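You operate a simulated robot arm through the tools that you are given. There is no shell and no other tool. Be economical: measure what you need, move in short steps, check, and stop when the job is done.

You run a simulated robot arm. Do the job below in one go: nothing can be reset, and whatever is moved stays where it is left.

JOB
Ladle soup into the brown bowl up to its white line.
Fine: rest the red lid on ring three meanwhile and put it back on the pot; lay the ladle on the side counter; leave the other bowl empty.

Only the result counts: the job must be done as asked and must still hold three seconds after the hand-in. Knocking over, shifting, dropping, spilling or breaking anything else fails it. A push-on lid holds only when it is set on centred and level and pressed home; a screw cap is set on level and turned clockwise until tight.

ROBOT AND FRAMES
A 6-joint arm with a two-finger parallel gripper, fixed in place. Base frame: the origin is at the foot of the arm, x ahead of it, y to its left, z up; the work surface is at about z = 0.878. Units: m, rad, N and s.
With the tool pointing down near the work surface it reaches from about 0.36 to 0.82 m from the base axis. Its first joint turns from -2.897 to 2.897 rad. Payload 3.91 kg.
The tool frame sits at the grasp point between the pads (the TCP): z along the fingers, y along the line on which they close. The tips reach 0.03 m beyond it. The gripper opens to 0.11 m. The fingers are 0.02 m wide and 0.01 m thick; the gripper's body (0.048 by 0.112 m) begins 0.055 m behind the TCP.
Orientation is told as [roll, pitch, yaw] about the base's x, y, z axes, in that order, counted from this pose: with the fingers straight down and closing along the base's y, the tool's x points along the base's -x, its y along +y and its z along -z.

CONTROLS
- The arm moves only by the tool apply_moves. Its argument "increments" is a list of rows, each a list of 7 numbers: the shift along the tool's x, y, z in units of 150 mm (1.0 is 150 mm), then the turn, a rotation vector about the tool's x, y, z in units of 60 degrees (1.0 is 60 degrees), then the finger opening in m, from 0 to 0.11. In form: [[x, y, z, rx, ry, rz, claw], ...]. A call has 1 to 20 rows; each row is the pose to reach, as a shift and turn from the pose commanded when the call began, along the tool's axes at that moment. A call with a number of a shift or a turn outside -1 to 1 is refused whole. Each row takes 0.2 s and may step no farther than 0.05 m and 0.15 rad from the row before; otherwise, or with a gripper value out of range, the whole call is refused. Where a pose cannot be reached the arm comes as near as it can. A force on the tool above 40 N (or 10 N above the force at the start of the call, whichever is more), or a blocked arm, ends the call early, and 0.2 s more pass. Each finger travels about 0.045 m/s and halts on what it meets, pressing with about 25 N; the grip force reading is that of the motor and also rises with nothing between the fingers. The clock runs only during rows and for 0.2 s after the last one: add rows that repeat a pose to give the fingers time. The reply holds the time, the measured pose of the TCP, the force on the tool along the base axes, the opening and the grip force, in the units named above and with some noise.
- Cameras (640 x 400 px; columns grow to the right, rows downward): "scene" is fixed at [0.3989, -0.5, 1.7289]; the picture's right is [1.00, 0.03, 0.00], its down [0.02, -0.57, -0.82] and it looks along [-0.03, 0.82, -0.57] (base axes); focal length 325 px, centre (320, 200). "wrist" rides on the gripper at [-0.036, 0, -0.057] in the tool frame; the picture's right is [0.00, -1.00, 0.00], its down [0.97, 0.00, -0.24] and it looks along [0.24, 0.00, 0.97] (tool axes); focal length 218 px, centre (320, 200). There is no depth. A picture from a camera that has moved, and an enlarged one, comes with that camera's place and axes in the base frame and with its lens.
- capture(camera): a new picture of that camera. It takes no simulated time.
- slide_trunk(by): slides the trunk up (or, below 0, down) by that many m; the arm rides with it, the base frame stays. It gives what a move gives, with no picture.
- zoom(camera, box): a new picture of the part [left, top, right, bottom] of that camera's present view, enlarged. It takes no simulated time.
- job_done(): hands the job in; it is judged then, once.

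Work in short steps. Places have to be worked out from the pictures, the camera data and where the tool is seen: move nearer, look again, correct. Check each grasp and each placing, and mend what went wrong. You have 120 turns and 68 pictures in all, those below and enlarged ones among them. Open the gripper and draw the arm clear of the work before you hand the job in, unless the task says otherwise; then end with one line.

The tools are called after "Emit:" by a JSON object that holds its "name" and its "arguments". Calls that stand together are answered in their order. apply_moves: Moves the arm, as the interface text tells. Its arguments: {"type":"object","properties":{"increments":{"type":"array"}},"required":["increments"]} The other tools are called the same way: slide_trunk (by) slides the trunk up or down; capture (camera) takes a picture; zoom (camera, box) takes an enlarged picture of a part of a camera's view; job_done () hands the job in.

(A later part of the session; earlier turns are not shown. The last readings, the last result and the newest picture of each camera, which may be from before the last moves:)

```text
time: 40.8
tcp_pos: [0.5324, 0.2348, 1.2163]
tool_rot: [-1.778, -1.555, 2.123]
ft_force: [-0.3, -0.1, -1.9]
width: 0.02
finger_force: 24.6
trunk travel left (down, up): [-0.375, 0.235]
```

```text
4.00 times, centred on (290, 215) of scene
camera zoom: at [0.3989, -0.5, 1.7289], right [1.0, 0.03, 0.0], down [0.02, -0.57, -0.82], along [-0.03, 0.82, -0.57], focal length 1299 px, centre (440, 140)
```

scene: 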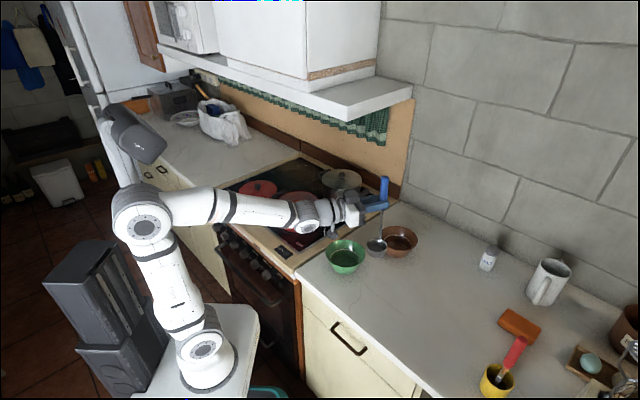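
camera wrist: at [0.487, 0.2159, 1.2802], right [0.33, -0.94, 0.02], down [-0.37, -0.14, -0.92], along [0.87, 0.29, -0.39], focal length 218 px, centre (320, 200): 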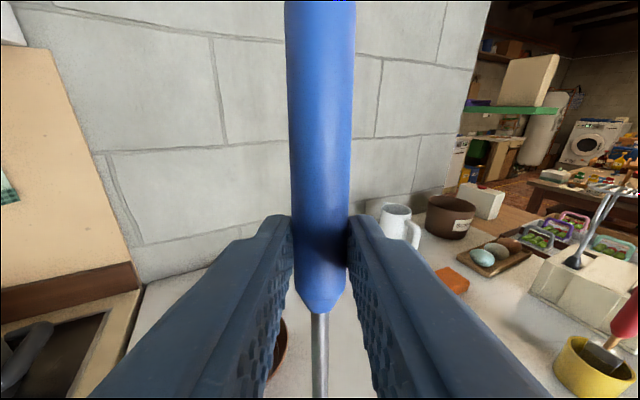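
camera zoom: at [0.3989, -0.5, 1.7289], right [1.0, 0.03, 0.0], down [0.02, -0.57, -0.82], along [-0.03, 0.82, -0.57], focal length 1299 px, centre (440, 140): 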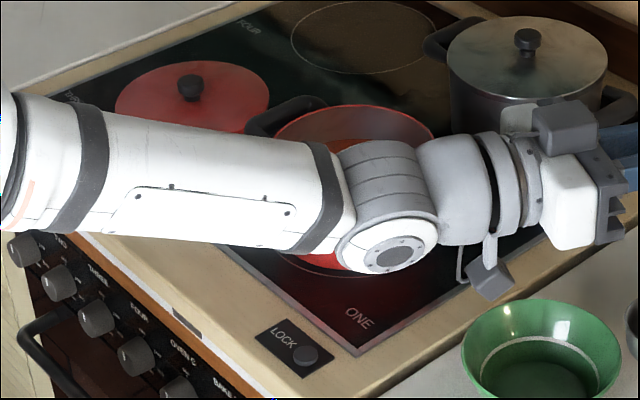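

The cup hangs about 0.146 below the TCP (rim), 0.185 to its bottom, offset slightly to the tool's −y. I swing around toward the red pot in three arcs at this height.

Emit:
{"name": "apply_moves", "arguments": {"increments": [[0, 0.233, -0.023, -0.055, 0, 0, 0.005], [0, 0.466, -0.046, -0.11, 0, 0, 0.005], [0, 0.7, -0.07, -0.166, 0, 0, 0.005], [0, 0.933, -0.093, -0.222, 0, 0, 0.005]]}}

Emit:
{"name": "apply_moves", "arguments": {"increments": [[0, 0.24, -0.026, -0.055, 0, 0, 0.005], [0, 0.48, -0.052, -0.11, 0, 0, 0.005], [0, 0.72, -0.08, -0.166, 0, 0, 0.005], [0, 0.957, -0.105, -0.222, 0, 0, 0.005]]}}

Emit:
{"name": "apply_moves", "arguments": {"increments": [[0, 0.24, -0.03, -0.055, 0, 0, 0.005], [0, 0.48, -0.06, -0.11, 0, 0, 0.005], [0, 0.72, -0.09, -0.166, 0, 0, 0.005], [0, 0.971, -0.117, -0.222, 0, 0, 0.005]]}}

Emit:
{"name": "zoom", "arguments": {"camera": "scene", "box": [230, 145, 350, 250]}}

Emit:
{"name": "capture", "arguments": {"camera": "wrist"}}

```text
time: 41.8
tcp_pos: [0.4715, 0.3622, 1.2162]
tool_rot: [-1.522, -1.553, 2.098]
ft_force: [0.7, -0.1, -0.5]
width: 0.0202
finger_force: 25.0
trunk travel left (down, up): [-0.375, 0.235]
```

```text
time: 42.8
tcp_pos: [0.3798, 0.4727, 1.2106]
tool_rot: [-1.293, -1.553, 2.104]
ft_force: [0.1, 0.7, -1.9]
width: 0.02
finger_force: 25.1
trunk travel left (down, up): [-0.375, 0.235]
```

```text
time: 43.8
tcp_pos: [0.2617, 0.5622, 1.2103]
tool_rot: [-1.082, -1.553, 2.122]
ft_force: [0.1, 0.1, -1.1]
width: 0.0202
finger_force: 25.0
trunk travel left (down, up): [-0.375, 0.235]
```

```text
3.81 times, centred on (290, 198) of scene
camera zoom: at [0.3989, -0.5, 1.7289], right [1.0, 0.03, 0.0], down [0.02, -0.57, -0.82], along [-0.03, 0.82, -0.57], focal length 1237 px, centre (434, 210)
```

zoom: 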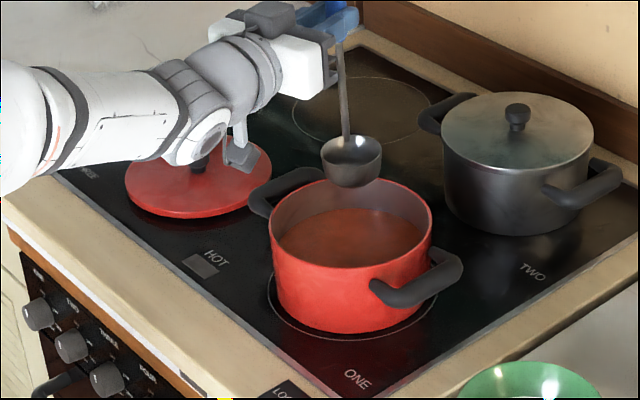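

```text
29 pictures are left
camera wrist: at [0.2309, 0.5117, 1.2466], right [0.86, -0.5, 0.02], down [-0.11, -0.22, -0.97], along [0.49, 0.83, -0.25], focal length 218 px, centre (320, 200)
```

wrist: 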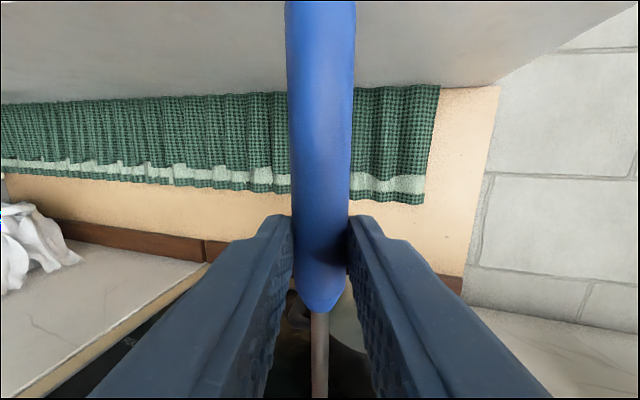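

The ladle hangs over the pot, with the soup about 37 mm below the rim (z ≈ 0.95). I shift the cup 15 mm forward to centre it, then descend part way.

Emit:
{"name": "apply_moves", "arguments": {"increments": [[0.0, -0.05, -0.087, 0, 0, 0, 0.005], [0.25, -0.05, -0.087, 0, 0, 0, 0.005], [0.5, -0.05, -0.087, 0, 0, 0, 0.005], [0.68, -0.05, -0.087, 0, 0, 0, 0.005]]}}

Emit:
{"name": "zoom", "arguments": {"camera": "scene", "box": [260, 155, 340, 235]}}

```text
time: 44.8
tcp_pos: [0.2615, 0.5427, 1.1082]
tool_rot: [-1.07, -1.553, 2.111]
ft_force: [-0.1, -0.5, -0.3]
width: 0.0199
finger_force: 24.8
trunk travel left (down, up): [-0.375, 0.235]
```

```text
5.00 times, centred on (300, 195) of scene
camera zoom: at [0.3989, -0.5, 1.7289], right [1.0, 0.03, 0.0], down [0.02, -0.57, -0.82], along [-0.03, 0.82, -0.57], focal length 1623 px, centre (420, 225)
```

zoom: 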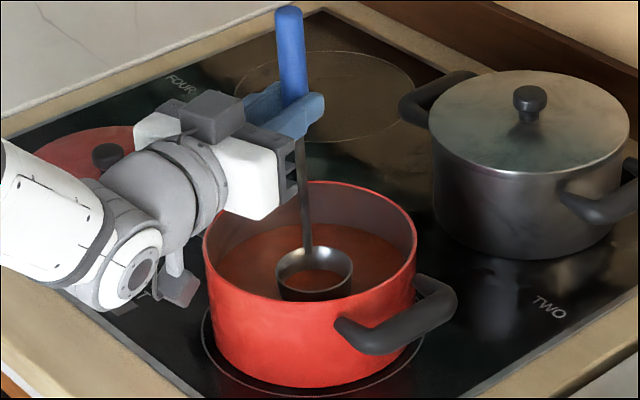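

The cup is partly in the soup. I go down another 18 mm to submerge the rim.

Emit:
{"name": "apply_moves", "arguments": {"increments": [[0.05, 0, 0, 0, 0, 0, 0.005], [0.09, 0, 0, 0, 0, 0, 0.005], [0.12, 0, 0, 0, 0, 0, 0.005], [0.12, 0, 0, 0, 0, 0, 0.005]]}}

Emit:
{"name": "zoom", "arguments": {"camera": "scene", "box": [260, 155, 340, 235]}}

```text
time: 45.8
tcp_pos: [0.2635, 0.5449, 1.0905]
tool_rot: [-1.083, -1.552, 2.125]
ft_force: [-1.1, 0.5, 0.0]
width: 0.0201
finger_force: 25.2
trunk travel left (down, up): [-0.375, 0.235]
```

```text
5.00 times, centred on (300, 195) of scene
camera zoom: at [0.3989, -0.5, 1.7289], right [1.0, 0.03, 0.0], down [0.02, -0.57, -0.82], along [-0.03, 0.82, -0.57], focal length 1623 px, centre (420, 225)
```

zoom: 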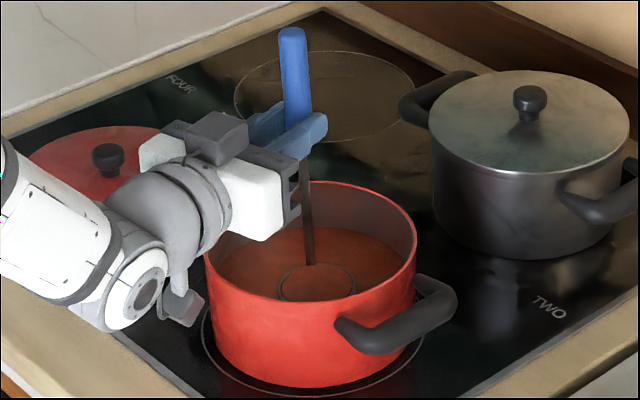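

The cup's rim is at the soup surface and full. I dip slightly more, then lift slowly within the pot.

Emit:
{"name": "apply_moves", "arguments": {"increments": [[0.02, 0, 0, 0, 0, 0, 0.005], [0.03, 0, 0, 0, 0, 0, 0.005], [0.0, 0, 0, 0, 0, 0, 0.005], [-0.06, 0, 0, 0, 0, 0, 0.005], [-0.12, 0, 0, 0, 0, 0, 0.005], [-0.18, 0, 0, 0, 0, 0, 0.005], [-0.26, 0, 0, 0, 0, 0, 0.005], [-0.34, 0, 0, 0, 0, 0, 0.005], [-0.42, 0, 0, 0, 0, 0, 0.005], [-0.5, 0, 0, 0, 0, 0, 0.005]]}}

Emit:
{"name": "zoom", "arguments": {"camera": "scene", "box": [260, 155, 340, 235]}}

```text
time: 48.0
tcp_pos: [0.2632, 0.5472, 1.1649]
tool_rot: [-1.065, -1.554, 2.107]
ft_force: [0.7, 0.1, -0.8]
width: 0.02
finger_force: 25.2
trunk travel left (down, up): [-0.375, 0.235]
```

```text
5.00 times, centred on (300, 195) of scene
camera zoom: at [0.3989, -0.5, 1.7289], right [1.0, 0.03, 0.0], down [0.02, -0.57, -0.82], along [-0.03, 0.82, -0.57], focal length 1623 px, centre (420, 225)
```

zoom: 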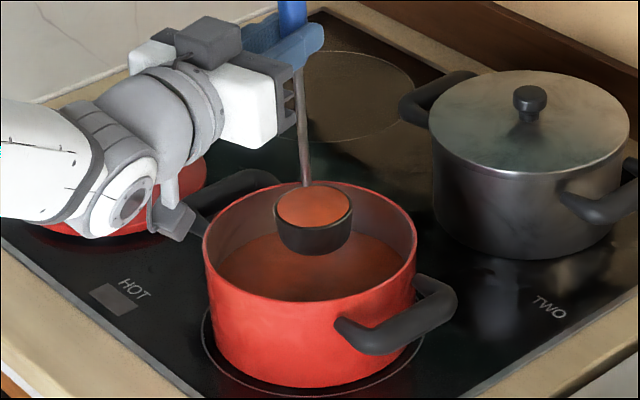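

The ladle is full. Over the pot I tip it about 6° to shed any brimming excess, level it, and raise to clear the rim.

Emit:
{"name": "apply_moves", "arguments": {"increments": [[0, 0, 0, 0, 0, 0.05, 0.005], [0, 0, 0, 0, 0, 0.1, 0.005], [0, 0, 0, 0, 0, 0.1, 0.005], [0, 0, 0, 0, 0, 0.05, 0.005], [0, 0, 0, 0, 0, 0, 0.005], [-0.1, 0, 0, 0, 0, 0, 0.005], [-0.2, 0, 0, 0, 0, 0, 0.005], [-0.28, 0, 0, 0, 0, 0, 0.005]]}}

Emit:
{"name": "apply_moves", "arguments": {"increments": [[0, -0.1, -0.01, 0.01, 0, 0, 0.005], [0, -0.25, -0.03, 0.03, 0, 0, 0.005], [0, -0.42, -0.05, 0.06, 0, 0, 0.005], [0, -0.6, -0.08, 0.09, 0, 0, 0.005], [0, -0.77, -0.1, 0.12, 0, 0, 0.005], [0, -0.919, -0.124, 0.15, 0, 0, 0.005]]}}

Emit:
{"name": "capture", "arguments": {"camera": "scene"}}

```text
time: 49.8
tcp_pos: [0.2627, 0.5466, 1.2069]
tool_rot: [-1.089, -1.553, 2.129]
ft_force: [0.2, 0.3, -0.7]
width: 0.0201
finger_force: 24.7
trunk travel left (down, up): [-0.375, 0.235]
```

```text
time: 51.2
tcp_pos: [0.3731, 0.4611, 1.2087]
tool_rot: [-1.213, -1.553, 2.098]
ft_force: [0.8, -0.4, -0.9]
width: 0.0202
finger_force: 24.9
trunk travel left (down, up): [-0.375, 0.235]
```

```text
25 pictures are left
```

scene: 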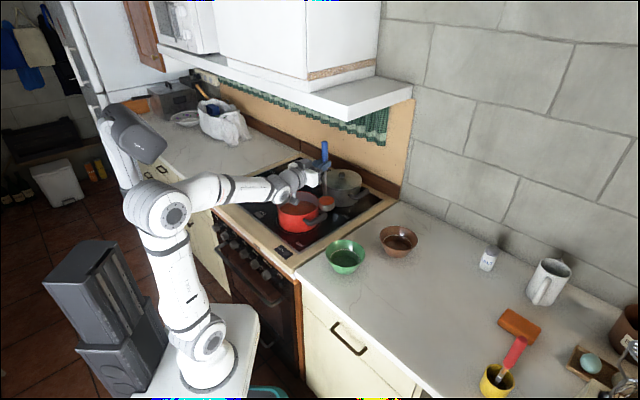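

All steady. I continue to the brown bowl at (0.652, 0.406).

Emit:
{"name": "apply_moves", "arguments": {"increments": [[0, -0.12, 0.07, 0.03, 0, 0, 0.005], [0, -0.26, 0.16, 0.06, 0, 0, 0.005], [0, -0.4, 0.24, 0.09, 0, 0, 0.005], [0, -0.54, 0.33, 0.12, 0, 0, 0.005], [0, -0.671, 0.411, 0.155, 0, 0, 0.005]]}}

Emit:
{"name": "apply_moves", "arguments": {"increments": [[0, -0.1, 0.12, 0.03, 0, 0, 0.005], [0, -0.22, 0.26, 0.06, 0, 0, 0.005], [0, -0.34, 0.4, 0.09, 0, 0, 0.005], [0, -0.46, 0.55, 0.12, 0, 0, 0.005], [0, -0.582, 0.69, 0.157, 0, 0, 0.005], [0, -0.582, 0.69, 0.157, 0, 0, 0.005]]}}

Emit:
{"name": "zoom", "arguments": {"camera": "scene", "box": [320, 150, 450, 280]}}

Emit:
{"name": "capture", "arguments": {"camera": "wrist"}}

```text
time: 52.4
tcp_pos: [0.4893, 0.4449, 1.2092]
tool_rot: [-1.312, -1.552, 2.027]
ft_force: [-0.2, 0.4, -0.9]
width: 0.02
finger_force: 25.6
trunk travel left (down, up): [-0.375, 0.235]
```

```text
time: 53.8
tcp_pos: [0.6254, 0.4474, 1.2113]
tool_rot: [-1.555, -1.554, 2.113]
ft_force: [0.2, 0.1, -1.9]
width: 0.0199
finger_force: 24.9
trunk travel left (down, up): [-0.375, 0.235]
```

```text
3.08 times, centred on (385, 215) of scene
camera zoom: at [0.3989, -0.5, 1.7289], right [1.0, 0.03, 0.0], down [0.02, -0.57, -0.82], along [-0.03, 0.82, -0.57], focal length 999 px, centre (120, 154)
```

zoom: 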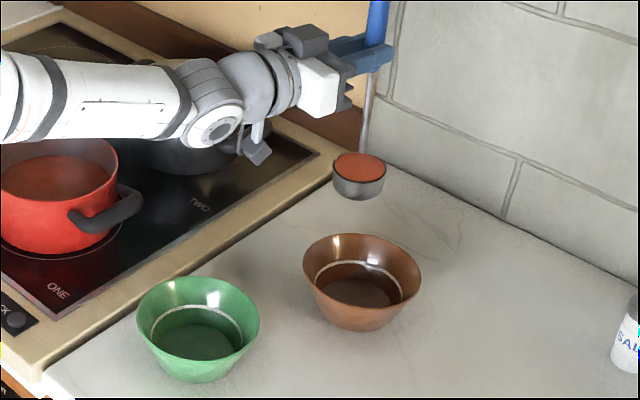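

```text
23 pictures are left
camera wrist: at [0.5754, 0.4165, 1.2484], right [0.53, -0.85, 0.02], down [-0.2, -0.14, -0.97], along [0.83, 0.51, -0.24], focal length 218 px, centre (320, 200)
```

wrist: 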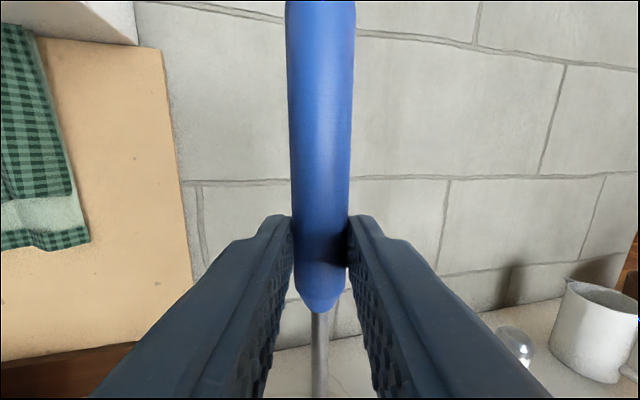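

The cup is beside and above the brown bowl, whose rim centre I estimate near (0.648, 0.400). I lower and tilt to 45° in steps, keeping the pouring lip over the bowl centre.

Emit:
{"name": "apply_moves", "arguments": {"increments": [[0.2, -0.01, -0.01, 0, 0, 0, 0.005], [0.402, -0.015, -0.02, 0, 0, 0, 0.005], [0.367, -0.145, -0.02, 0, 0, 0.125, 0.005], [0.349, -0.279, -0.02, 0, 0, 0.25, 0.005], [0.349, -0.413, -0.02, 0, 0, 0.375, 0.005], [0.366, -0.547, -0.02, 0, 0, 0.5, 0.005], [0.366, -0.547, -0.02, 0, 0, 0.5, 0.005]]}}

Emit:
{"name": "zoom", "arguments": {"camera": "scene", "box": [320, 150, 450, 280]}}

```text
time: 55.4
tcp_pos: [0.6559, 0.4219, 1.1962]
tool_rot: [1.394, -1.442, -0.857]
ft_force: [0.4, -0.1, -1.1]
width: 0.0201
finger_force: 25.0
out of reach, approached as far as the arm can: row 3, 4, 5, 6, 7
trunk travel left (down, up): [-0.375, 0.235]
```

```text
3.08 times, centred on (385, 215) of scene
camera zoom: at [0.3989, -0.5, 1.7289], right [1.0, 0.03, 0.0], down [0.02, -0.57, -0.82], along [-0.03, 0.82, -0.57], focal length 999 px, centre (120, 154)
```

zoom: 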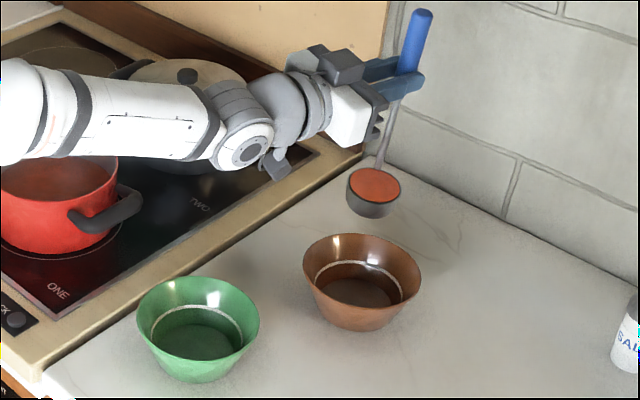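

The arm could not follow beyond about 7° of tilt, and something is limiting it. The lip is over the bowl, so I test a small pure wrist roll here.

Emit:
{"name": "apply_moves", "arguments": {"increments": [[0, 0, 0, 0, 0, 0.06, 0.005], [0, 0, 0, 0, 0, 0.12, 0.005]]}}

```text
time: 56.0
tcp_pos: [0.656, 0.4292, 1.2057]
tool_rot: [1.446, -1.324, -0.927]
ft_force: [0.5, 0.1, -1.1]
width: 0.02
finger_force: 25.0
out of reach, approached as far as the arm can: row 1, 2
trunk travel left (down, up): [-0.375, 0.235]
```

The forearm has become aligned with the tool, a wrist singularity, which explains the drift. I level the ladle, raise it, and lower the trunk further so the forearm slopes up.

Emit:
{"name": "apply_moves", "arguments": {"increments": [[-0.1, 0.025, 0, 0, 0, -0.06, 0.005], [-0.2, 0.05, 0, 0, 0, -0.12, 0.005], [-0.32, 0.08, 0, 0, 0, -0.18, 0.005], [-0.44, 0.11, 0, 0, 0, -0.24, 0.005], [-0.55, 0.14, 0, 0, 0, -0.24, 0.005], [-0.647, 0.162, 0, 0, 0, -0.24, 0.005]]}}

Emit:
{"name": "slide_trunk", "arguments": {"by": -0.1}}

Emit:
{"name": "capture", "arguments": {"camera": "scene"}}

```text
time: 57.4
tcp_pos: [0.6563, 0.43, 1.3065]
tool_rot: [-0.006, -1.549, 0.544]
ft_force: [0.3, 0.1, -0.9]
width: 0.0201
finger_force: 25.0
trunk travel left (down, up): [-0.375, 0.235]
```

```text
time: 58.7
tcp_pos: [0.6576, 0.4291, 1.206]
tool_rot: [0.026, -1.548, 0.516]
ft_force: [-0.7, 0.1, -1.1]
width: 0.0199
finger_force: 25.2
trunk travel left (down, up): [-0.275, 0.335]
```

```text
21 pictures are left
```

scene: 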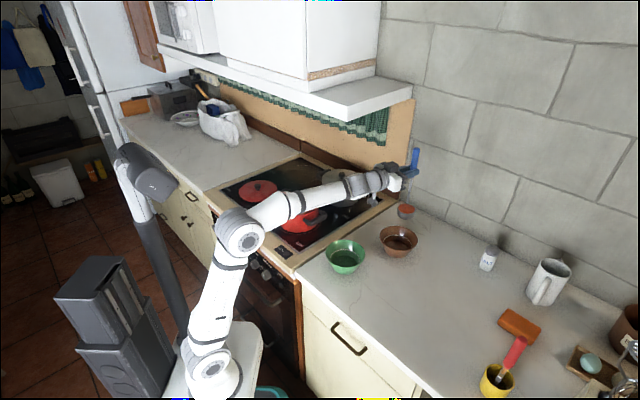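

No warnings now. I gain more margin by raising and sliding the trunk another 0.13 down, so the forearm slopes clearly upward.

Emit:
{"name": "apply_moves", "arguments": {"increments": [[-0.2, 0, 0, 0, 0, 0, 0.005], [-0.4, 0, 0, 0, 0, 0, 0.005], [-0.6, 0, 0, 0, 0, 0, 0.005], [-0.8, 0, 0, 0, 0, 0, 0.005]]}}

Emit:
{"name": "slide_trunk", "arguments": {"by": -0.13}}

Emit:
{"name": "zoom", "arguments": {"camera": "scene", "box": [200, 140, 460, 300]}}

```text
time: 59.7
tcp_pos: [0.6606, 0.4326, 1.3267]
tool_rot: [0.058, -1.549, 0.482]
ft_force: [0.1, 0.4, -1.1]
width: 0.0202
finger_force: 24.7
trunk travel left (down, up): [-0.275, 0.335]
```

```text
time: 61.3
tcp_pos: [0.6611, 0.4325, 1.1963]
tool_rot: [0.028, -1.548, 0.513]
ft_force: [0.6, -0.8, -0.3]
width: 0.0199
finger_force: 24.9
trunk travel left (down, up): [-0.145, 0.465]
```

```text
2.46 times, centred on (330, 220) of scene
camera zoom: at [0.3989, -0.5, 1.7289], right [1.0, 0.03, 0.0], down [0.02, -0.57, -0.82], along [-0.03, 0.82, -0.57], focal length 799 px, centre (295, 151)
```

zoom: 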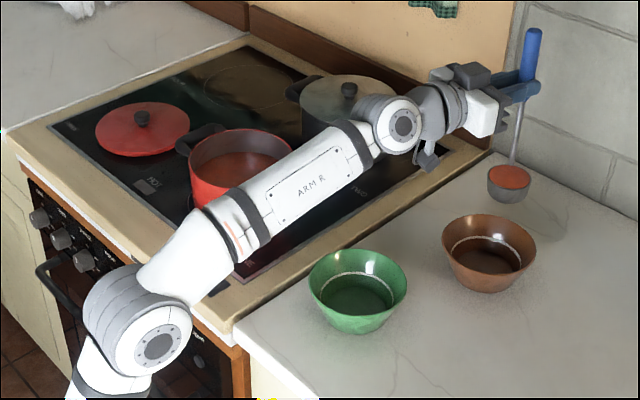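

The cup is still full and the geometry is better. I redo the pour to 30° with the lip kept over the bowl centre.

Emit:
{"name": "apply_moves", "arguments": {"increments": [[0.1, 0.1, -0.08, 0, 0, 0, 0.005], [0.302, 0.192, -0.167, 0, 0, 0, 0.005], [0.267, 0.062, -0.167, 0, 0, 0.125, 0.005], [0.249, -0.071, -0.167, 0, 0, 0.25, 0.005], [0.249, -0.206, -0.167, 0, 0, 0.375, 0.005], [0.266, -0.339, -0.167, 0, 0, 0.5, 0.005], [0.266, -0.339, -0.167, 0, 0, 0.5, 0.005]]}}

Emit:
{"name": "zoom", "arguments": {"camera": "scene", "box": [330, 160, 450, 270]}}

```text
time: 62.9
tcp_pos: [0.6647, 0.3745, 1.1574]
tool_rot: [1.528, -1.047, -0.993]
ft_force: [0.3, -0.4, -0.7]
width: 0.0202
finger_force: 24.7
trunk travel left (down, up): [-0.145, 0.465]
```

```text
3.64 times, centred on (390, 215) of scene
camera zoom: at [0.3989, -0.5, 1.7289], right [1.0, 0.03, 0.0], down [0.02, -0.57, -0.82], along [-0.03, 0.82, -0.57], focal length 1181 px, centre (66, 146)
```

zoom: 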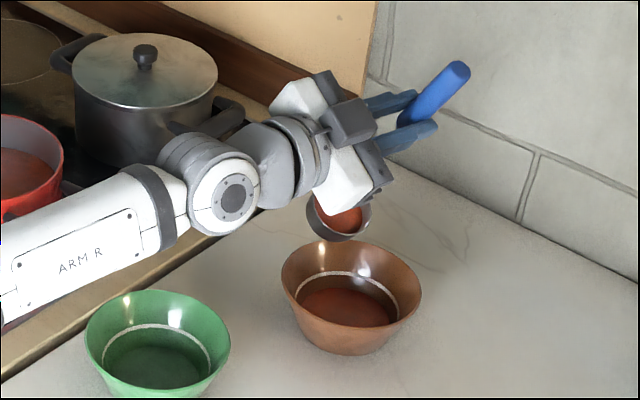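

The pour works: soup is collecting low in the bowl. I continue tilting to 90° to empty the ladle.

Emit:
{"name": "apply_moves", "arguments": {"increments": [[-0.036, -0.13, 0, 0, 0, 0.125, 0.005], [-0.053, -0.263, 0, 0, 0, 0.25, 0.005], [-0.054, -0.397, 0, 0, 0, 0.375, 0.005], [-0.037, -0.531, 0, 0, 0, 0.5, 0.005], [-0.002, -0.662, 0, 0, 0, 0.625, 0.005], [0.049, -0.786, 0, 0, 0, 0.75, 0.005], [0.115, -0.903, 0, 0, 0, 0.875, 0.005], [0.197, -1.0, 0, 0, 0, 1.0, 0.005], [0.197, -1.0, 0, 0, 0, 1.0, 0.005], [0.197, -1.0, 0, 0, 0, 1.0, 0.005]]}}

Emit:
{"name": "zoom", "arguments": {"camera": "scene", "box": [330, 160, 450, 270]}}

```text
time: 65.1
tcp_pos: [0.7214, 0.2755, 1.0546]
tool_rot: [1.547, 0.001, -1.034]
ft_force: [0.5, 0.1, 0.1]
width: 0.0198
finger_force: 24.9
trunk travel left (down, up): [-0.145, 0.465]
```

```text
3.64 times, centred on (390, 215) of scene
camera zoom: at [0.3989, -0.5, 1.7289], right [1.0, 0.03, 0.0], down [0.02, -0.57, -0.82], along [-0.03, 0.82, -0.57], focal length 1181 px, centre (66, 146)
```

zoom: 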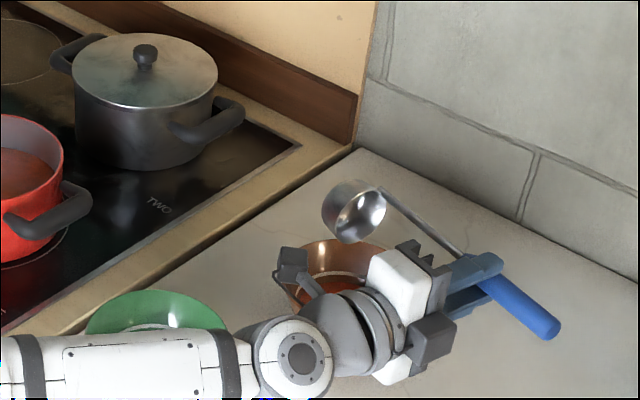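

The ladle is empty. I roll back to level while rising, then look at the bowl.

Emit:
{"name": "apply_moves", "arguments": {"increments": [[0.05, 0.2, 0, 0, 0, -0.08, 0.005], [0.15, 0.38, 0, 0, 0, -0.2, 0.005], [0.27, 0.5, 0, 0, 0, -0.34, 0.005], [0.38, 0.61, 0, 0, 0, -0.48, 0.005], [0.48, 0.7, 0, 0, 0, -0.62, 0.005], [0.57, 0.78, 0, 0, 0, -0.75, 0.005], [0.67, 0.86, 0, 0, 0, -0.88, 0.005], [0.767, 0.941, 0, 0, 0, -1.0, 0.005]]}}

Emit:
{"name": "apply_moves", "arguments": {"increments": [[0, 0, 0, 0, 0, -0.125, 0.005], [0, 0, 0, 0, 0, -0.25, 0.005], [0, 0, 0, 0, 0, -0.375, 0.005], [0, 0, 0, 0, 0, -0.5, 0.005]]}}

Emit:
{"name": "zoom", "arguments": {"camera": "scene", "box": [320, 170, 440, 280]}}

```text
time: 66.9
tcp_pos: [0.6648, 0.3753, 1.1963]
tool_rot: [1.528, -1.048, -0.995]
ft_force: [-0.2, 0.3, -0.5]
width: 0.0199
finger_force: 25.1
trunk travel left (down, up): [-0.145, 0.465]
```

```text
time: 67.9
tcp_pos: [0.665, 0.3753, 1.1966]
tool_rot: [-0.06, -1.549, 0.599]
ft_force: [-0.4, 0.1, -1.0]
width: 0.0199
finger_force: 25.0
trunk travel left (down, up): [-0.145, 0.465]
```

```text
3.64 times, centred on (380, 225) of scene
camera zoom: at [0.3989, -0.5, 1.7289], right [1.0, 0.03, 0.0], down [0.02, -0.57, -0.82], along [-0.03, 0.82, -0.57], focal length 1181 px, centre (102, 109)
```

zoom: 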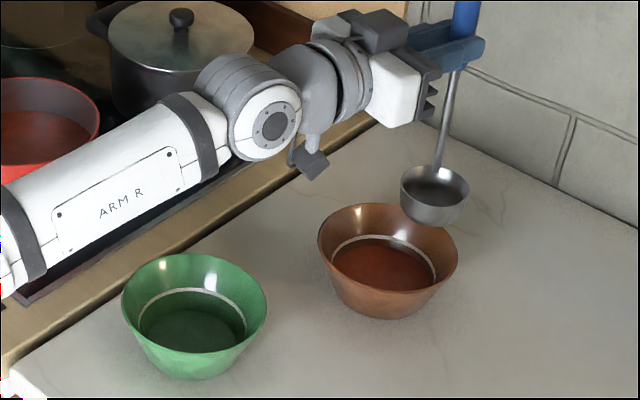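

The soup looks close to the line already. I zoom in tighter.

Emit:
{"name": "zoom", "arguments": {"camera": "scene", "box": [400, 220, 450, 260]}}

Emit:
{"name": "zoom", "arguments": {"camera": "scene", "box": [375, 220, 425, 262]}}

```text
10.00 times, centred on (425, 240) of scene
camera zoom: at [0.3989, -0.5, 1.7289], right [1.0, 0.03, 0.0], down [0.02, -0.57, -0.82], along [-0.03, 0.82, -0.57], focal length 3247 px, centre (-730, -200)
```

zoom: 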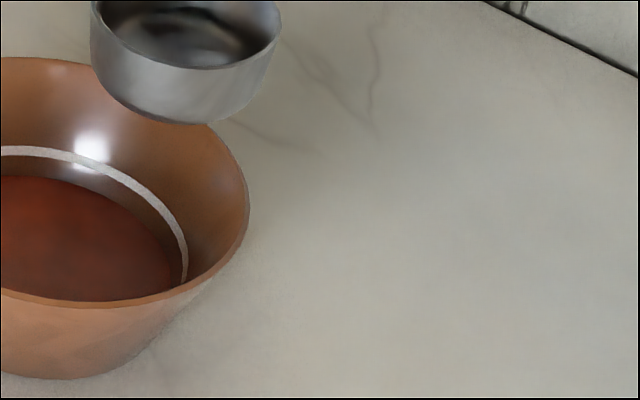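

```text
9.52 times, centred on (400, 241) of scene
camera zoom: at [0.3989, -0.5, 1.7289], right [1.0, 0.03, 0.0], down [0.02, -0.57, -0.82], along [-0.03, 0.82, -0.57], focal length 3092 px, centre (-442, -190)
```

zoom: 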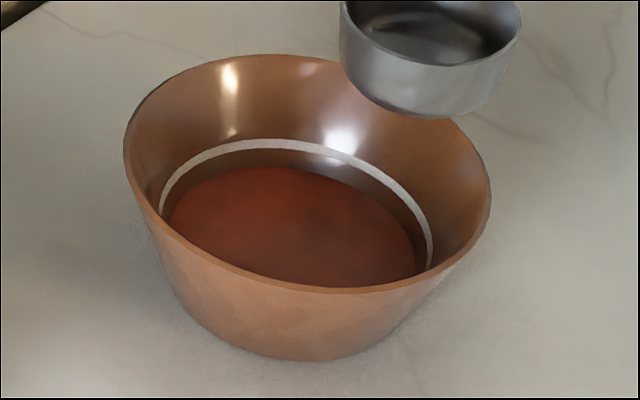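

The soup stands about 7 mm below the line, so I estimate roughly three quarters of another ladle is needed. I go back to the pot the same way.

Emit:
{"name": "apply_moves", "arguments": {"increments": [[-0.03, 0.22, -0.14, -0.03, 0, 0, 0.005], [-0.06, 0.45, -0.28, -0.06, 0, 0, 0.005], [-0.09, 0.675, -0.411, -0.1, 0, 0, 0.005]]}}

Emit:
{"name": "apply_moves", "arguments": {"increments": [[0, 0.18, -0.17, -0.045, 0, 0, 0.005], [0, 0.36, -0.34, -0.09, 0, 0, 0.005], [0, 0.548, -0.506, -0.133, 0, 0, 0.005]]}}

Emit:
{"name": "apply_moves", "arguments": {"increments": [[0, 0.19, -0.125, -0.045, 0, 0, 0.005], [0, 0.38, -0.25, -0.09, 0, 0, 0.005], [0, 0.566, -0.377, -0.133, 0, 0, 0.005]]}}

Emit:
{"name": "apply_moves", "arguments": {"increments": [[0, 0.2, 0.015, -0.04, 0, 0, 0.005], [0, 0.4, 0.03, -0.08, 0, 0, 0.005], [0, 0.6, 0.045, -0.115, 0, 0, 0.005], [0, 0.768, 0.056, -0.15, 0, 0, 0.005]]}}

Emit:
{"name": "zoom", "arguments": {"camera": "scene", "box": [220, 135, 370, 255]}}

```text
time: 68.7
tcp_pos: [0.561, 0.4318, 1.2115]
tool_rot: [0.097, -1.548, 0.544]
ft_force: [0.2, -0.3, -2.1]
width: 0.0199
finger_force: 25.1
trunk travel left (down, up): [-0.145, 0.465]
```

```text
time: 69.5
tcp_pos: [0.4509, 0.4503, 1.2155]
tool_rot: [0.287, -1.548, 0.498]
ft_force: [-0.3, -0.6, -1.3]
width: 0.0201
finger_force: 25.0
trunk travel left (down, up): [-0.145, 0.465]
```

```text
time: 70.3
tcp_pos: [0.3491, 0.4707, 1.2156]
tool_rot: [0.405, -1.548, 0.516]
ft_force: [0.3, 0.4, -1.0]
width: 0.02
finger_force: 25.1
trunk travel left (down, up): [-0.145, 0.465]
```

```text
time: 71.3
tcp_pos: [0.2654, 0.5489, 1.2139]
tool_rot: [0.558, -1.549, 0.523]
ft_force: [0.3, 0.0, -1.3]
width: 0.0196
finger_force: 25.4
trunk travel left (down, up): [-0.145, 0.465]
```

```text
3.33 times, centred on (295, 195) of scene
camera zoom: at [0.3989, -0.5, 1.7289], right [1.0, 0.03, 0.0], down [0.02, -0.57, -0.82], along [-0.03, 0.82, -0.57], focal length 1082 px, centre (403, 217)
```

zoom: 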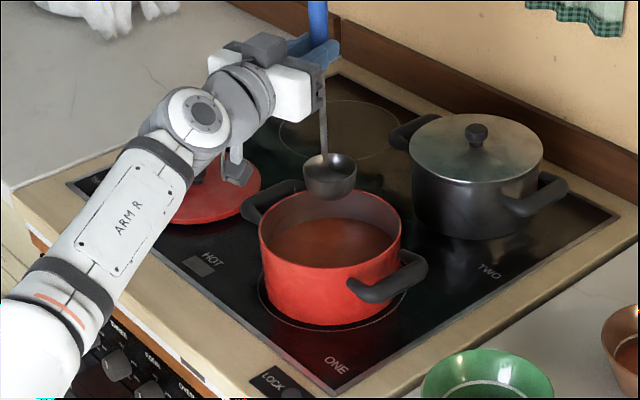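

I dip again, slightly lower because the soup level dropped a few millimetres.

Emit:
{"name": "apply_moves", "arguments": {"increments": [[0.2, 0, 0, 0, 0, 0, 0.005], [0.4, 0, 0, 0, 0, 0, 0.005], [0.6, 0, 0, 0, 0, 0, 0.005], [0.7, 0, 0, 0, 0, 0, 0.005], [0.78, 0, 0, 0, 0, 0, 0.005], [0.83, 0, 0, 0, 0, 0, 0.005], [0.86, 0, 0, 0, 0, 0, 0.005], [0.86, 0, 0, 0, 0, 0, 0.005]]}}

Emit:
{"name": "zoom", "arguments": {"camera": "scene", "box": [240, 155, 340, 235]}}

```text
time: 73.1
tcp_pos: [0.2612, 0.5461, 1.0889]
tool_rot: [0.561, -1.548, 0.519]
ft_force: [0.8, 1.2, -1.7]
width: 0.0198
finger_force: 24.8
trunk travel left (down, up): [-0.145, 0.465]
```

```text
5.00 times, centred on (290, 195) of scene
camera zoom: at [0.3989, -0.5, 1.7289], right [1.0, 0.03, 0.0], down [0.02, -0.57, -0.82], along [-0.03, 0.82, -0.57], focal length 1623 px, centre (470, 225)
```

zoom: 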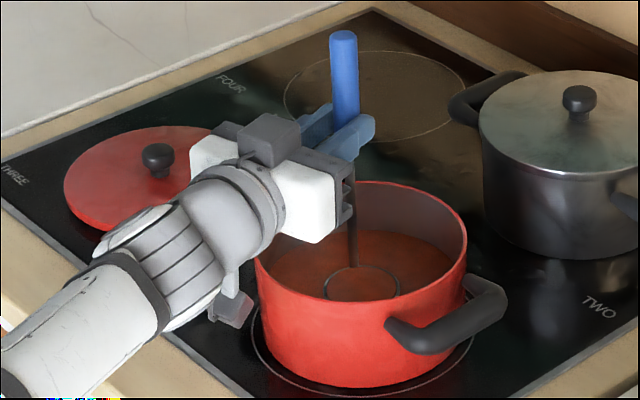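

The rim is at the surface again. I press a few millimetres deeper, lift slowly, trim 6° over the pot, and rise.

Emit:
{"name": "apply_moves", "arguments": {"increments": [[0.02, 0, 0, 0, 0, 0, 0.005], [0.04, 0, 0, 0, 0, 0, 0.005], [0.04, 0, 0, 0, 0, 0, 0.005], [0.0, 0, 0, 0, 0, 0, 0.005], [-0.06, 0, 0, 0, 0, 0, 0.005], [-0.12, 0, 0, 0, 0, 0, 0.005], [-0.18, 0, 0, 0, 0, 0, 0.005], [-0.26, 0, 0, 0, 0, 0, 0.005], [-0.34, 0, 0, 0, 0, 0, 0.005], [-0.42, 0, 0, 0, 0, 0, 0.005], [-0.5, 0, 0, 0, 0, 0, 0.005], [-0.5, 0, 0, 0, 0, 0.05, 0.005], [-0.5, 0, 0, 0, 0, 0.1, 0.005], [-0.5, 0, 0, 0, 0, 0.1, 0.005], [-0.5, 0, 0, 0, 0, 0.05, 0.005], [-0.5, 0, 0, 0, 0, 0, 0.005], [-0.6, 0, 0, 0, 0, 0, 0.005], [-0.7, 0, 0, 0, 0, 0, 0.005], [-0.8, 0, 0, 0, 0, 0, 0.005]]}}

```text
time: 77.1
tcp_pos: [0.2637, 0.5477, 1.2083]
tool_rot: [0.509, -1.548, 0.571]
ft_force: [-0.2, 0.3, -0.8]
width: 0.0202
finger_force: 24.9
trunk travel left (down, up): [-0.145, 0.465]
```

I carry the second ladleful back along the same route.

Emit:
{"name": "apply_moves", "arguments": {"increments": [[0, -0.13, -0.03, 0.03, 0, 0, 0.005], [0, -0.28, -0.07, 0.06, 0, 0, 0.005], [0, -0.43, -0.11, 0.09, 0, 0, 0.005], [0, -0.59, -0.15, 0.12, 0, 0, 0.005], [0, -0.751, -0.189, 0.15, 0, 0, 0.005]]}}

Emit:
{"name": "apply_moves", "arguments": {"increments": [[0, -0.15, 0.07, 0.033, 0, 0, 0.005], [0, -0.3, 0.145, 0.066, 0, 0, 0.005], [0, -0.46, 0.22, 0.1, 0, 0, 0.005], [0, -0.613, 0.295, 0.133, 0, 0, 0.005]]}}

Emit:
{"name": "apply_moves", "arguments": {"increments": [[0, -0.15, 0.1, 0.033, 0, 0, 0.005], [0, -0.3, 0.21, 0.066, 0, 0, 0.005], [0, -0.46, 0.32, 0.1, 0, 0, 0.005], [0, -0.613, 0.424, 0.133, 0, 0, 0.005]]}}

Emit:
{"name": "apply_moves", "arguments": {"increments": [[0, -0.06, 0.13, 0.033, 0, 0, 0.005], [0, -0.12, 0.27, 0.066, 0, 0, 0.005], [0, -0.186, 0.402, 0.1, 0, 0, 0.005], [0, -0.186, 0.402, 0.1, 0, 0, 0.005]]}}

Emit:
{"name": "zoom", "arguments": {"camera": "scene", "box": [340, 175, 440, 265]}}

```text
time: 78.3
tcp_pos: [0.3482, 0.468, 1.2061]
tool_rot: [0.412, -1.549, 0.51]
ft_force: [0.2, 0.5, -1.2]
width: 0.0201
finger_force: 25.4
trunk travel left (down, up): [-0.145, 0.465]
```

```text
time: 79.3
tcp_pos: [0.448, 0.448, 1.2067]
tool_rot: [0.254, -1.551, 0.528]
ft_force: [0.5, -0.2, -0.9]
width: 0.0201
finger_force: 25.3
trunk travel left (down, up): [-0.145, 0.465]
```

```text
time: 80.3
tcp_pos: [0.5619, 0.4285, 1.2031]
tool_rot: [0.11, -1.55, 0.536]
ft_force: [0.4, 0.0, -1.4]
width: 0.0199
finger_force: 24.6
trunk travel left (down, up): [-0.145, 0.465]
```

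```text
time: 81.3
tcp_pos: [0.6252, 0.4433, 1.2028]
tool_rot: [0.015, -1.549, 0.522]
ft_force: [-0.6, 1.2, -0.8]
width: 0.02
finger_force: 24.8
trunk travel left (down, up): [-0.145, 0.465]
```

```text
4.44 times, centred on (390, 220) of scene
camera zoom: at [0.3989, -0.5, 1.7289], right [1.0, 0.03, 0.0], down [0.02, -0.57, -0.82], along [-0.03, 0.82, -0.57], focal length 1443 px, centre (9, 111)
```

zoom: 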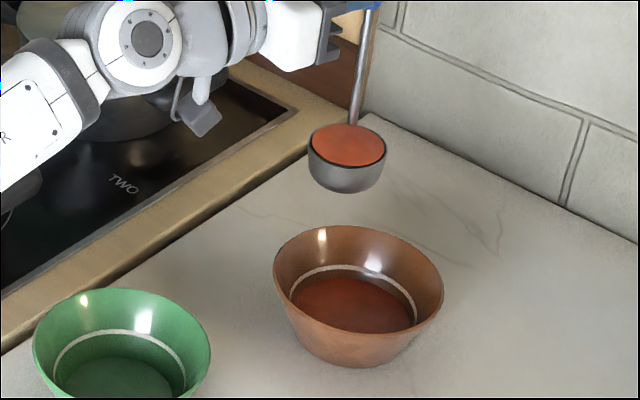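

A good ladleful. I pour to 42° with the lip held over the bowl, then check the level.

Emit:
{"name": "apply_moves", "arguments": {"increments": [[0.17, 0, 0, 0, 0, 0, 0.005], [0.345, 0, 0, 0, 0, 0, 0.005], [0.31, -0.13, 0, 0, 0, 0.125, 0.005], [0.292, -0.263, 0, 0, 0, 0.25, 0.005], [0.292, -0.398, 0, 0, 0, 0.375, 0.005], [0.309, -0.531, 0, 0, 0, 0.5, 0.005], [0.343, -0.662, 0, 0, 0, 0.625, 0.005], [0.373, -0.737, 0, 0, 0, 0.7, 0.005], [0.373, -0.737, 0, 0, 0, 0.7, 0.005], [0.373, -0.737, 0, 0, 0, 0.7, 0.005], [0.373, -0.737, 0, 0, 0, 0.7, 0.005]]}}

Emit:
{"name": "zoom", "arguments": {"camera": "scene", "box": [370, 205, 425, 262]}}

```text
time: 83.7
tcp_pos: [0.6786, 0.3475, 1.1446]
tool_rot: [1.538, -0.837, -1.009]
ft_force: [0.3, 0.3, -0.6]
width: 0.02
finger_force: 24.9
trunk travel left (down, up): [-0.145, 0.465]
```

```text
7.02 times, centred on (398, 234) of scene
camera zoom: at [0.3989, -0.5, 1.7289], right [1.0, 0.03, 0.0], down [0.02, -0.57, -0.82], along [-0.03, 0.82, -0.57], focal length 2278 px, centre (-224, -35)
```

zoom: 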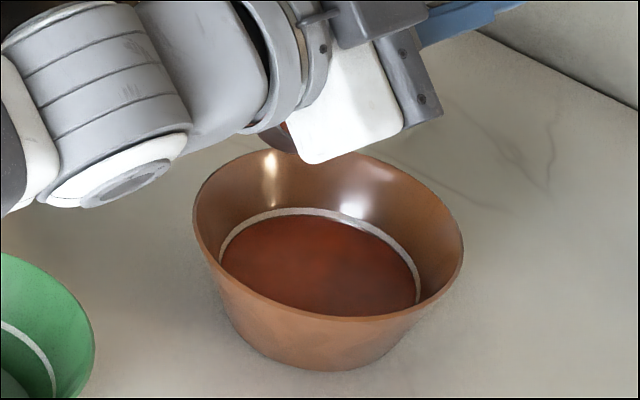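

The soup is just at the lower edge of the line. I take a very tight zoom to judge the gap.

Emit:
{"name": "zoom", "arguments": {"camera": "scene", "box": [386, 230, 410, 245]}}

```text
16.00 times, centred on (398, 238) of scene
camera zoom: at [0.3989, -0.5, 1.7289], right [1.0, 0.03, 0.0], down [0.02, -0.57, -0.82], along [-0.03, 0.82, -0.57], focal length 5195 px, centre (-928, -400)
```

zoom: 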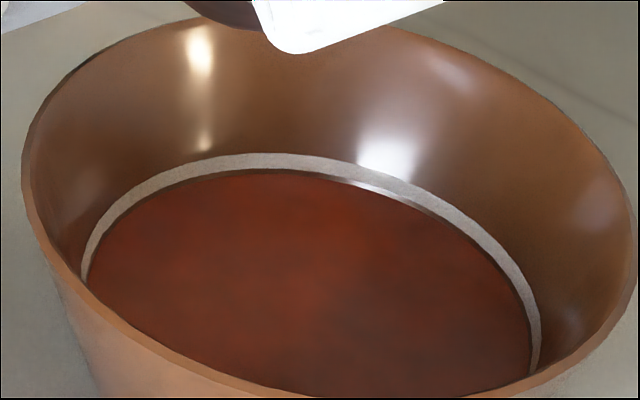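

The surface sits about 2 mm below mid-line. I tilt a further 8° for a bit more and check.

Emit:
{"name": "apply_moves", "arguments": {"increments": [[-0.018, -0.07, 0, 0, 0, 0.066, 0.005], [-0.037, -0.138, 0, 0, 0, 0.133, 0.005], [-0.037, -0.138, 0, 0, 0, 0.133, 0.005], [-0.037, -0.138, 0, 0, 0, 0.133, 0.005], [-0.037, -0.138, 0, 0, 0, 0.133, 0.005]]}}

Emit:
{"name": "zoom", "arguments": {"camera": "scene", "box": [386, 230, 410, 245]}}

```text
time: 84.9
tcp_pos: [0.6891, 0.33, 1.1345]
tool_rot: [1.541, -0.698, -1.015]
ft_force: [-0.2, -0.4, -1.0]
width: 0.0203
finger_force: 24.9
trunk travel left (down, up): [-0.145, 0.465]
```

```text
16.00 times, centred on (398, 238) of scene
camera zoom: at [0.3989, -0.5, 1.7289], right [1.0, 0.03, 0.0], down [0.02, -0.57, -0.82], along [-0.03, 0.82, -0.57], focal length 5195 px, centre (-928, -400)
```

zoom: 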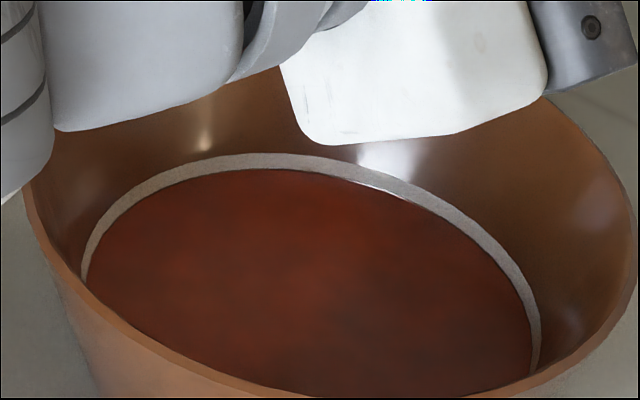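

The surface is now at the line's lower edge. I tilt another 12° to bring it into the line.

Emit:
{"name": "apply_moves", "arguments": {"increments": [[-0.02, -0.1, 0, 0, 0, 0.1, 0.005], [-0.048, -0.21, 0, 0, 0, 0.2, 0.005], [-0.048, -0.21, 0, 0, 0, 0.2, 0.005], [-0.048, -0.21, 0, 0, 0, 0.2, 0.005], [-0.048, -0.21, 0, 0, 0, 0.2, 0.005]]}}

Emit:
{"name": "zoom", "arguments": {"camera": "scene", "box": [386, 230, 410, 245]}}

```text
time: 86.1
tcp_pos: [0.7034, 0.3074, 1.1166]
tool_rot: [1.547, -0.491, -1.023]
ft_force: [-0.4, -1.3, -0.1]
width: 0.0203
finger_force: 24.8
trunk travel left (down, up): [-0.145, 0.465]
```

```text
16.00 times, centred on (398, 238) of scene
camera zoom: at [0.3989, -0.5, 1.7289], right [1.0, 0.03, 0.0], down [0.02, -0.57, -0.82], along [-0.03, 0.82, -0.57], focal length 5195 px, centre (-928, -400)
```

zoom: 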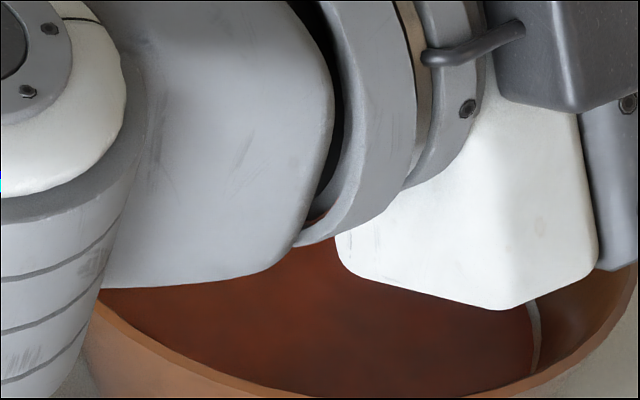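

The arm hides the bowl now, so I roll back toward level while rising and then look.

Emit:
{"name": "apply_moves", "arguments": {"increments": [[0.02, 0.14, 0, 0, 0, -0.1, 0.005], [0.05, 0.26, 0, 0, 0, -0.22, 0.005], [0.08, 0.36, 0, 0, 0, -0.35, 0.005], [0.11, 0.45, 0, 0, 0, -0.48, 0.005], [0.14, 0.53, 0, 0, 0, -0.61, 0.005], [0.17, 0.6, 0, 0, 0, -0.74, 0.005], [0.19, 0.66, 0, 0, 0, -0.87, 0.005], [0.21, 0.715, 0, 0, 0, -1.0, 0.005]]}}

Emit:
{"name": "apply_moves", "arguments": {"increments": [[0, 0.1, 0, 0, 0, -0.033, 0.005], [0, 0.2, 0, 0, 0, -0.033, 0.005]]}}

Emit:
{"name": "zoom", "arguments": {"camera": "scene", "box": [386, 225, 418, 245]}}

```text
time: 87.9
tcp_pos: [0.6641, 0.3759, 1.1958]
tool_rot: [0.976, -1.529, -0.439]
ft_force: [0.3, -0.1, -0.8]
width: 0.02
finger_force: 25.4
trunk travel left (down, up): [-0.145, 0.465]
```

```text
time: 88.5
tcp_pos: [0.6498, 0.4028, 1.196]
tool_rot: [-0.002, -1.551, 0.543]
ft_force: [0.2, 0.9, -0.8]
width: 0.0201
finger_force: 25.3
trunk travel left (down, up): [-0.145, 0.465]
```

```text
16.00 times, centred on (402, 235) of scene
camera zoom: at [0.3989, -0.5, 1.7289], right [1.0, 0.03, 0.0], down [0.02, -0.57, -0.82], along [-0.03, 0.82, -0.57], focal length 5195 px, centre (-992, -360)
```

zoom: 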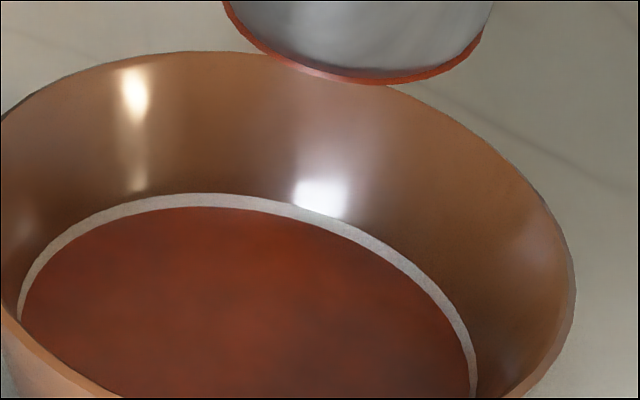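

The surface touches the line's lower edge, and only a few ml remain in the ladle. Emptying that remainder brings the level into the line and leaves the ladle drip-free, so I tilt fully over the bowl.

Emit:
{"name": "apply_moves", "arguments": {"increments": [[0, 0, 0, 0, 0, 0.125, 0.005], [0.05, -0.05, 0, 0, 0, 0.25, 0.005], [0.12, -0.13, 0, 0, 0, 0.375, 0.005], [0.2, -0.24, 0, 0, 0, 0.5, 0.005], [0.298, -0.34, 0, 0, 0, 0.625, 0.005], [0.349, -0.463, 0, 0, 0, 0.75, 0.005], [0.416, -0.58, 0, 0, 0, 0.875, 0.005], [0.498, -0.687, 0, 0, 0, 1.0, 0.005]]}}

Emit:
{"name": "apply_moves", "arguments": {"increments": [[-0.026, -0.13, 0, 0, 0, 0.125, 0.005], [-0.053, -0.263, 0, 0, 0, 0.25, 0.005], [-0.045, -0.4, 0, 0, 0, 0.375, 0.005], [-0.037, -0.531, 0, 0, 0, 0.5, 0.005], [-0.028, -0.6, 0, 0, 0, 0.625, 0.005], [-0.018, -0.67, 0, 0, 0, 0.75, 0.005], [-0.018, -0.67, 0, 0, 0, 0.75, 0.005], [-0.018, -0.67, 0, 0, 0, 0.75, 0.005], [-0.018, -0.67, 0, 0, 0, 0.75, 0.005]]}}

```text
time: 90.3
tcp_pos: [0.6997, 0.3131, 1.1222]
tool_rot: [1.546, -0.523, -1.019]
ft_force: [-0.3, 0.3, -0.6]
width: 0.0202
finger_force: 25.0
trunk travel left (down, up): [-0.145, 0.465]
```

```text
time: 92.3
tcp_pos: [0.7256, 0.2661, 1.0375]
tool_rot: [1.55, 0.263, -1.039]
ft_force: [0.1, 0.5, -1.6]
width: 0.0197
finger_force: 24.8
trunk travel left (down, up): [-0.145, 0.465]
```

The ladle is emptied. I lift it clear, level the handle, and begin pitching the tool back to pointing down for laying the ladle at its original spot.

Emit:
{"name": "apply_moves", "arguments": {"increments": [[0.065, 0.24, 0, 0, 0, 0, 0.005], [0.13, 0.48, 0, 0, 0, -0.08, 0.005], [0.19, 0.72, 0, 0, 0, -0.16, 0.005], [0.259, 0.966, 0, 0, 0, -0.25, 0.005]]}}

Emit:
{"name": "zoom", "arguments": {"camera": "scene", "box": [326, 190, 454, 270]}}

```text
time: 93.3
tcp_pos: [0.7295, 0.2684, 1.1875]
tool_rot: [1.551, 0.002, -1.033]
ft_force: [0.5, -0.4, -0.3]
width: 0.02
finger_force: 25.0
trunk travel left (down, up): [-0.145, 0.465]
```

```text
5.00 times, centred on (390, 230) of scene
camera zoom: at [0.3989, -0.5, 1.7289], right [1.0, 0.03, 0.0], down [0.02, -0.57, -0.82], along [-0.03, 0.82, -0.57], focal length 1623 px, centre (-30, 50)
```

zoom: 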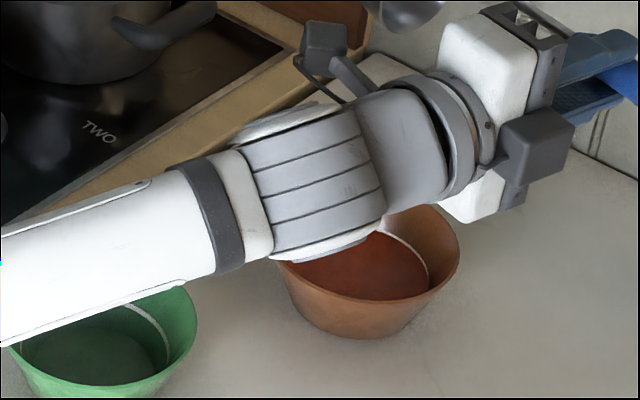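

Now I retract inward and pitch the tool down in two stages.

Emit:
{"name": "apply_moves", "arguments": {"increments": [[0, 0.05, -0.1, 0.1, 0, 0, 0.005], [0, 0.1, -0.2, 0.22, 0, 0, 0.005], [0, 0.15, -0.3, 0.35, 0, 0, 0.005], [0, 0.2, -0.4, 0.48, 0, 0, 0.005], [0, 0.25, -0.5, 0.61, 0, 0, 0.005], [0, 0.3, -0.6, 0.74, 0, 0, 0.005], [0, 0.33, -0.7, 0.87, 0, 0, 0.005], [0, 0.33, -0.8, 1.0, 0, 0, 0.005]]}}

Emit:
{"name": "apply_moves", "arguments": {"increments": [[0, 0, 0, 0.12, 0, 0, 0.005], [0, 0, 0, 0.25, 0, 0, 0.005], [0, 0, 0, 0.38, 0, 0, 0.005], [0, 0, 0, 0.5, 0, 0, 0.005]]}}

```text
time: 95.1
tcp_pos: [0.5766, 0.1904, 1.1794]
tool_rot: [0.586, -0.001, -1.034]
ft_force: [2.2, 0.1, -1.8]
width: 0.0201
finger_force: 24.8
out of reach, approached as far as the arm can: row 5, 6, 7, 8
trunk travel left (down, up): [-0.145, 0.465]
```

```text
time: 96.1
tcp_pos: [0.523, 0.171, 1.1017]
tool_rot: [0.114, 0.0, -1.033]
ft_force: [0.0, 0.1, -0.4]
width: 0.0202
finger_force: 24.9
out of reach, approached as far as the arm can: row 1, 2, 3, 4
trunk travel left (down, up): [-0.145, 0.465]
```

The trunk is now too low for a tool-down pose. I raise it by 0.23 and finish the pitch.

Emit:
{"name": "slide_trunk", "arguments": {"by": 0.23}}

Emit:
{"name": "apply_moves", "arguments": {"increments": [[0, 0, 0.1, 0.05, 0, 0, 0.005], [0, 0, 0.25, 0.109, 0, 0, 0.005], [0, 0, 0.4, 0.109, 0, 0, 0.005]]}}

```text
time: 98.5
tcp_pos: [0.5256, 0.1712, 1.3328]
tool_rot: [0.114, 0.001, -1.034]
ft_force: [-0.3, 0.4, -0.7]
width: 0.02
finger_force: 24.9
trunk travel left (down, up): [-0.375, 0.235]
```

```text
time: 99.3
tcp_pos: [0.5289, 0.1748, 1.2721]
tool_rot: [0.002, 0.001, -1.033]
ft_force: [0.2, 0.2, -0.7]
width: 0.02
finger_force: 24.7
trunk travel left (down, up): [-0.375, 0.235]
```

Tool down again. I move over the original ladle spot while turning the yaw back.

Emit:
{"name": "apply_moves", "arguments": {"increments": [[-0.12, 0.07, 0.06, 0, 0, 0.125, 0.005], [-0.25, 0.15, 0.12, 0, 0, 0.25, 0.005], [-0.37, 0.22, 0.18, 0, 0, 0.375, 0.005], [-0.5, 0.3, 0.24, 0, 0, 0.5, 0.005], [-0.62, 0.37, 0.3, 0, 0, 0.625, 0.005], [-0.75, 0.45, 0.36, 0, 0, 0.75, 0.005], [-0.87, 0.52, 0.42, 0, 0, 0.875, 0.005], [-1.0, 0.597, 0.47, 0, 0, 1.0, 0.005]]}}

Emit:
{"name": "apply_moves", "arguments": {"increments": [[0, 0, 0.2, 0, 0, 0.13, 0.005], [0, 0, 0.45, 0, 0, 0.262, 0.005], [0, 0, 0.7, 0, 0, 0.262, 0.005], [0, 0, 1.0, 0, 0, 0.262, 0.005]]}}

Emit:
{"name": "zoom", "arguments": {"camera": "scene", "box": [330, 190, 530, 330]}}

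```text
time: 101.1
tcp_pos: [0.6796, 0.0901, 1.1967]
tool_rot: [0.002, -0.001, -2.082]
ft_force: [-0.5, 0.7, 0.1]
width: 0.0201
finger_force: 24.9
out of reach, approached as far as the arm can: row 8
trunk travel left (down, up): [-0.375, 0.235]
```

```text
time: 102.1
tcp_pos: [0.6794, 0.0908, 1.0457]
tool_rot: [0.002, -0.001, -2.356]
ft_force: [-0.4, 0.3, -0.3]
width: 0.02
finger_force: 25.3
trunk travel left (down, up): [-0.375, 0.235]
```

```text
2.86 times, centred on (430, 260) of scene
camera zoom: at [0.3989, -0.5, 1.7289], right [1.0, 0.03, 0.0], down [0.02, -0.57, -0.82], along [-0.03, 0.82, -0.57], focal length 928 px, centre (6, 29)
```

zoom: 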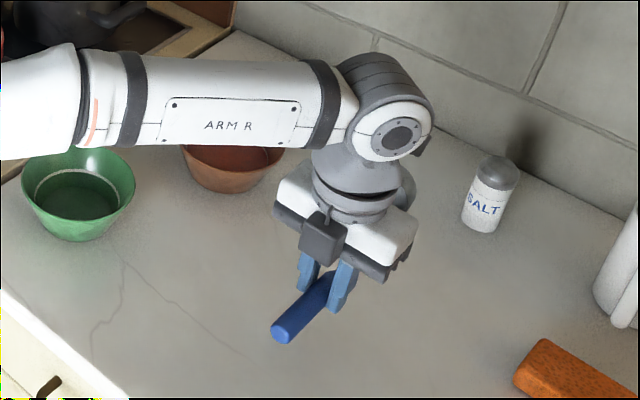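

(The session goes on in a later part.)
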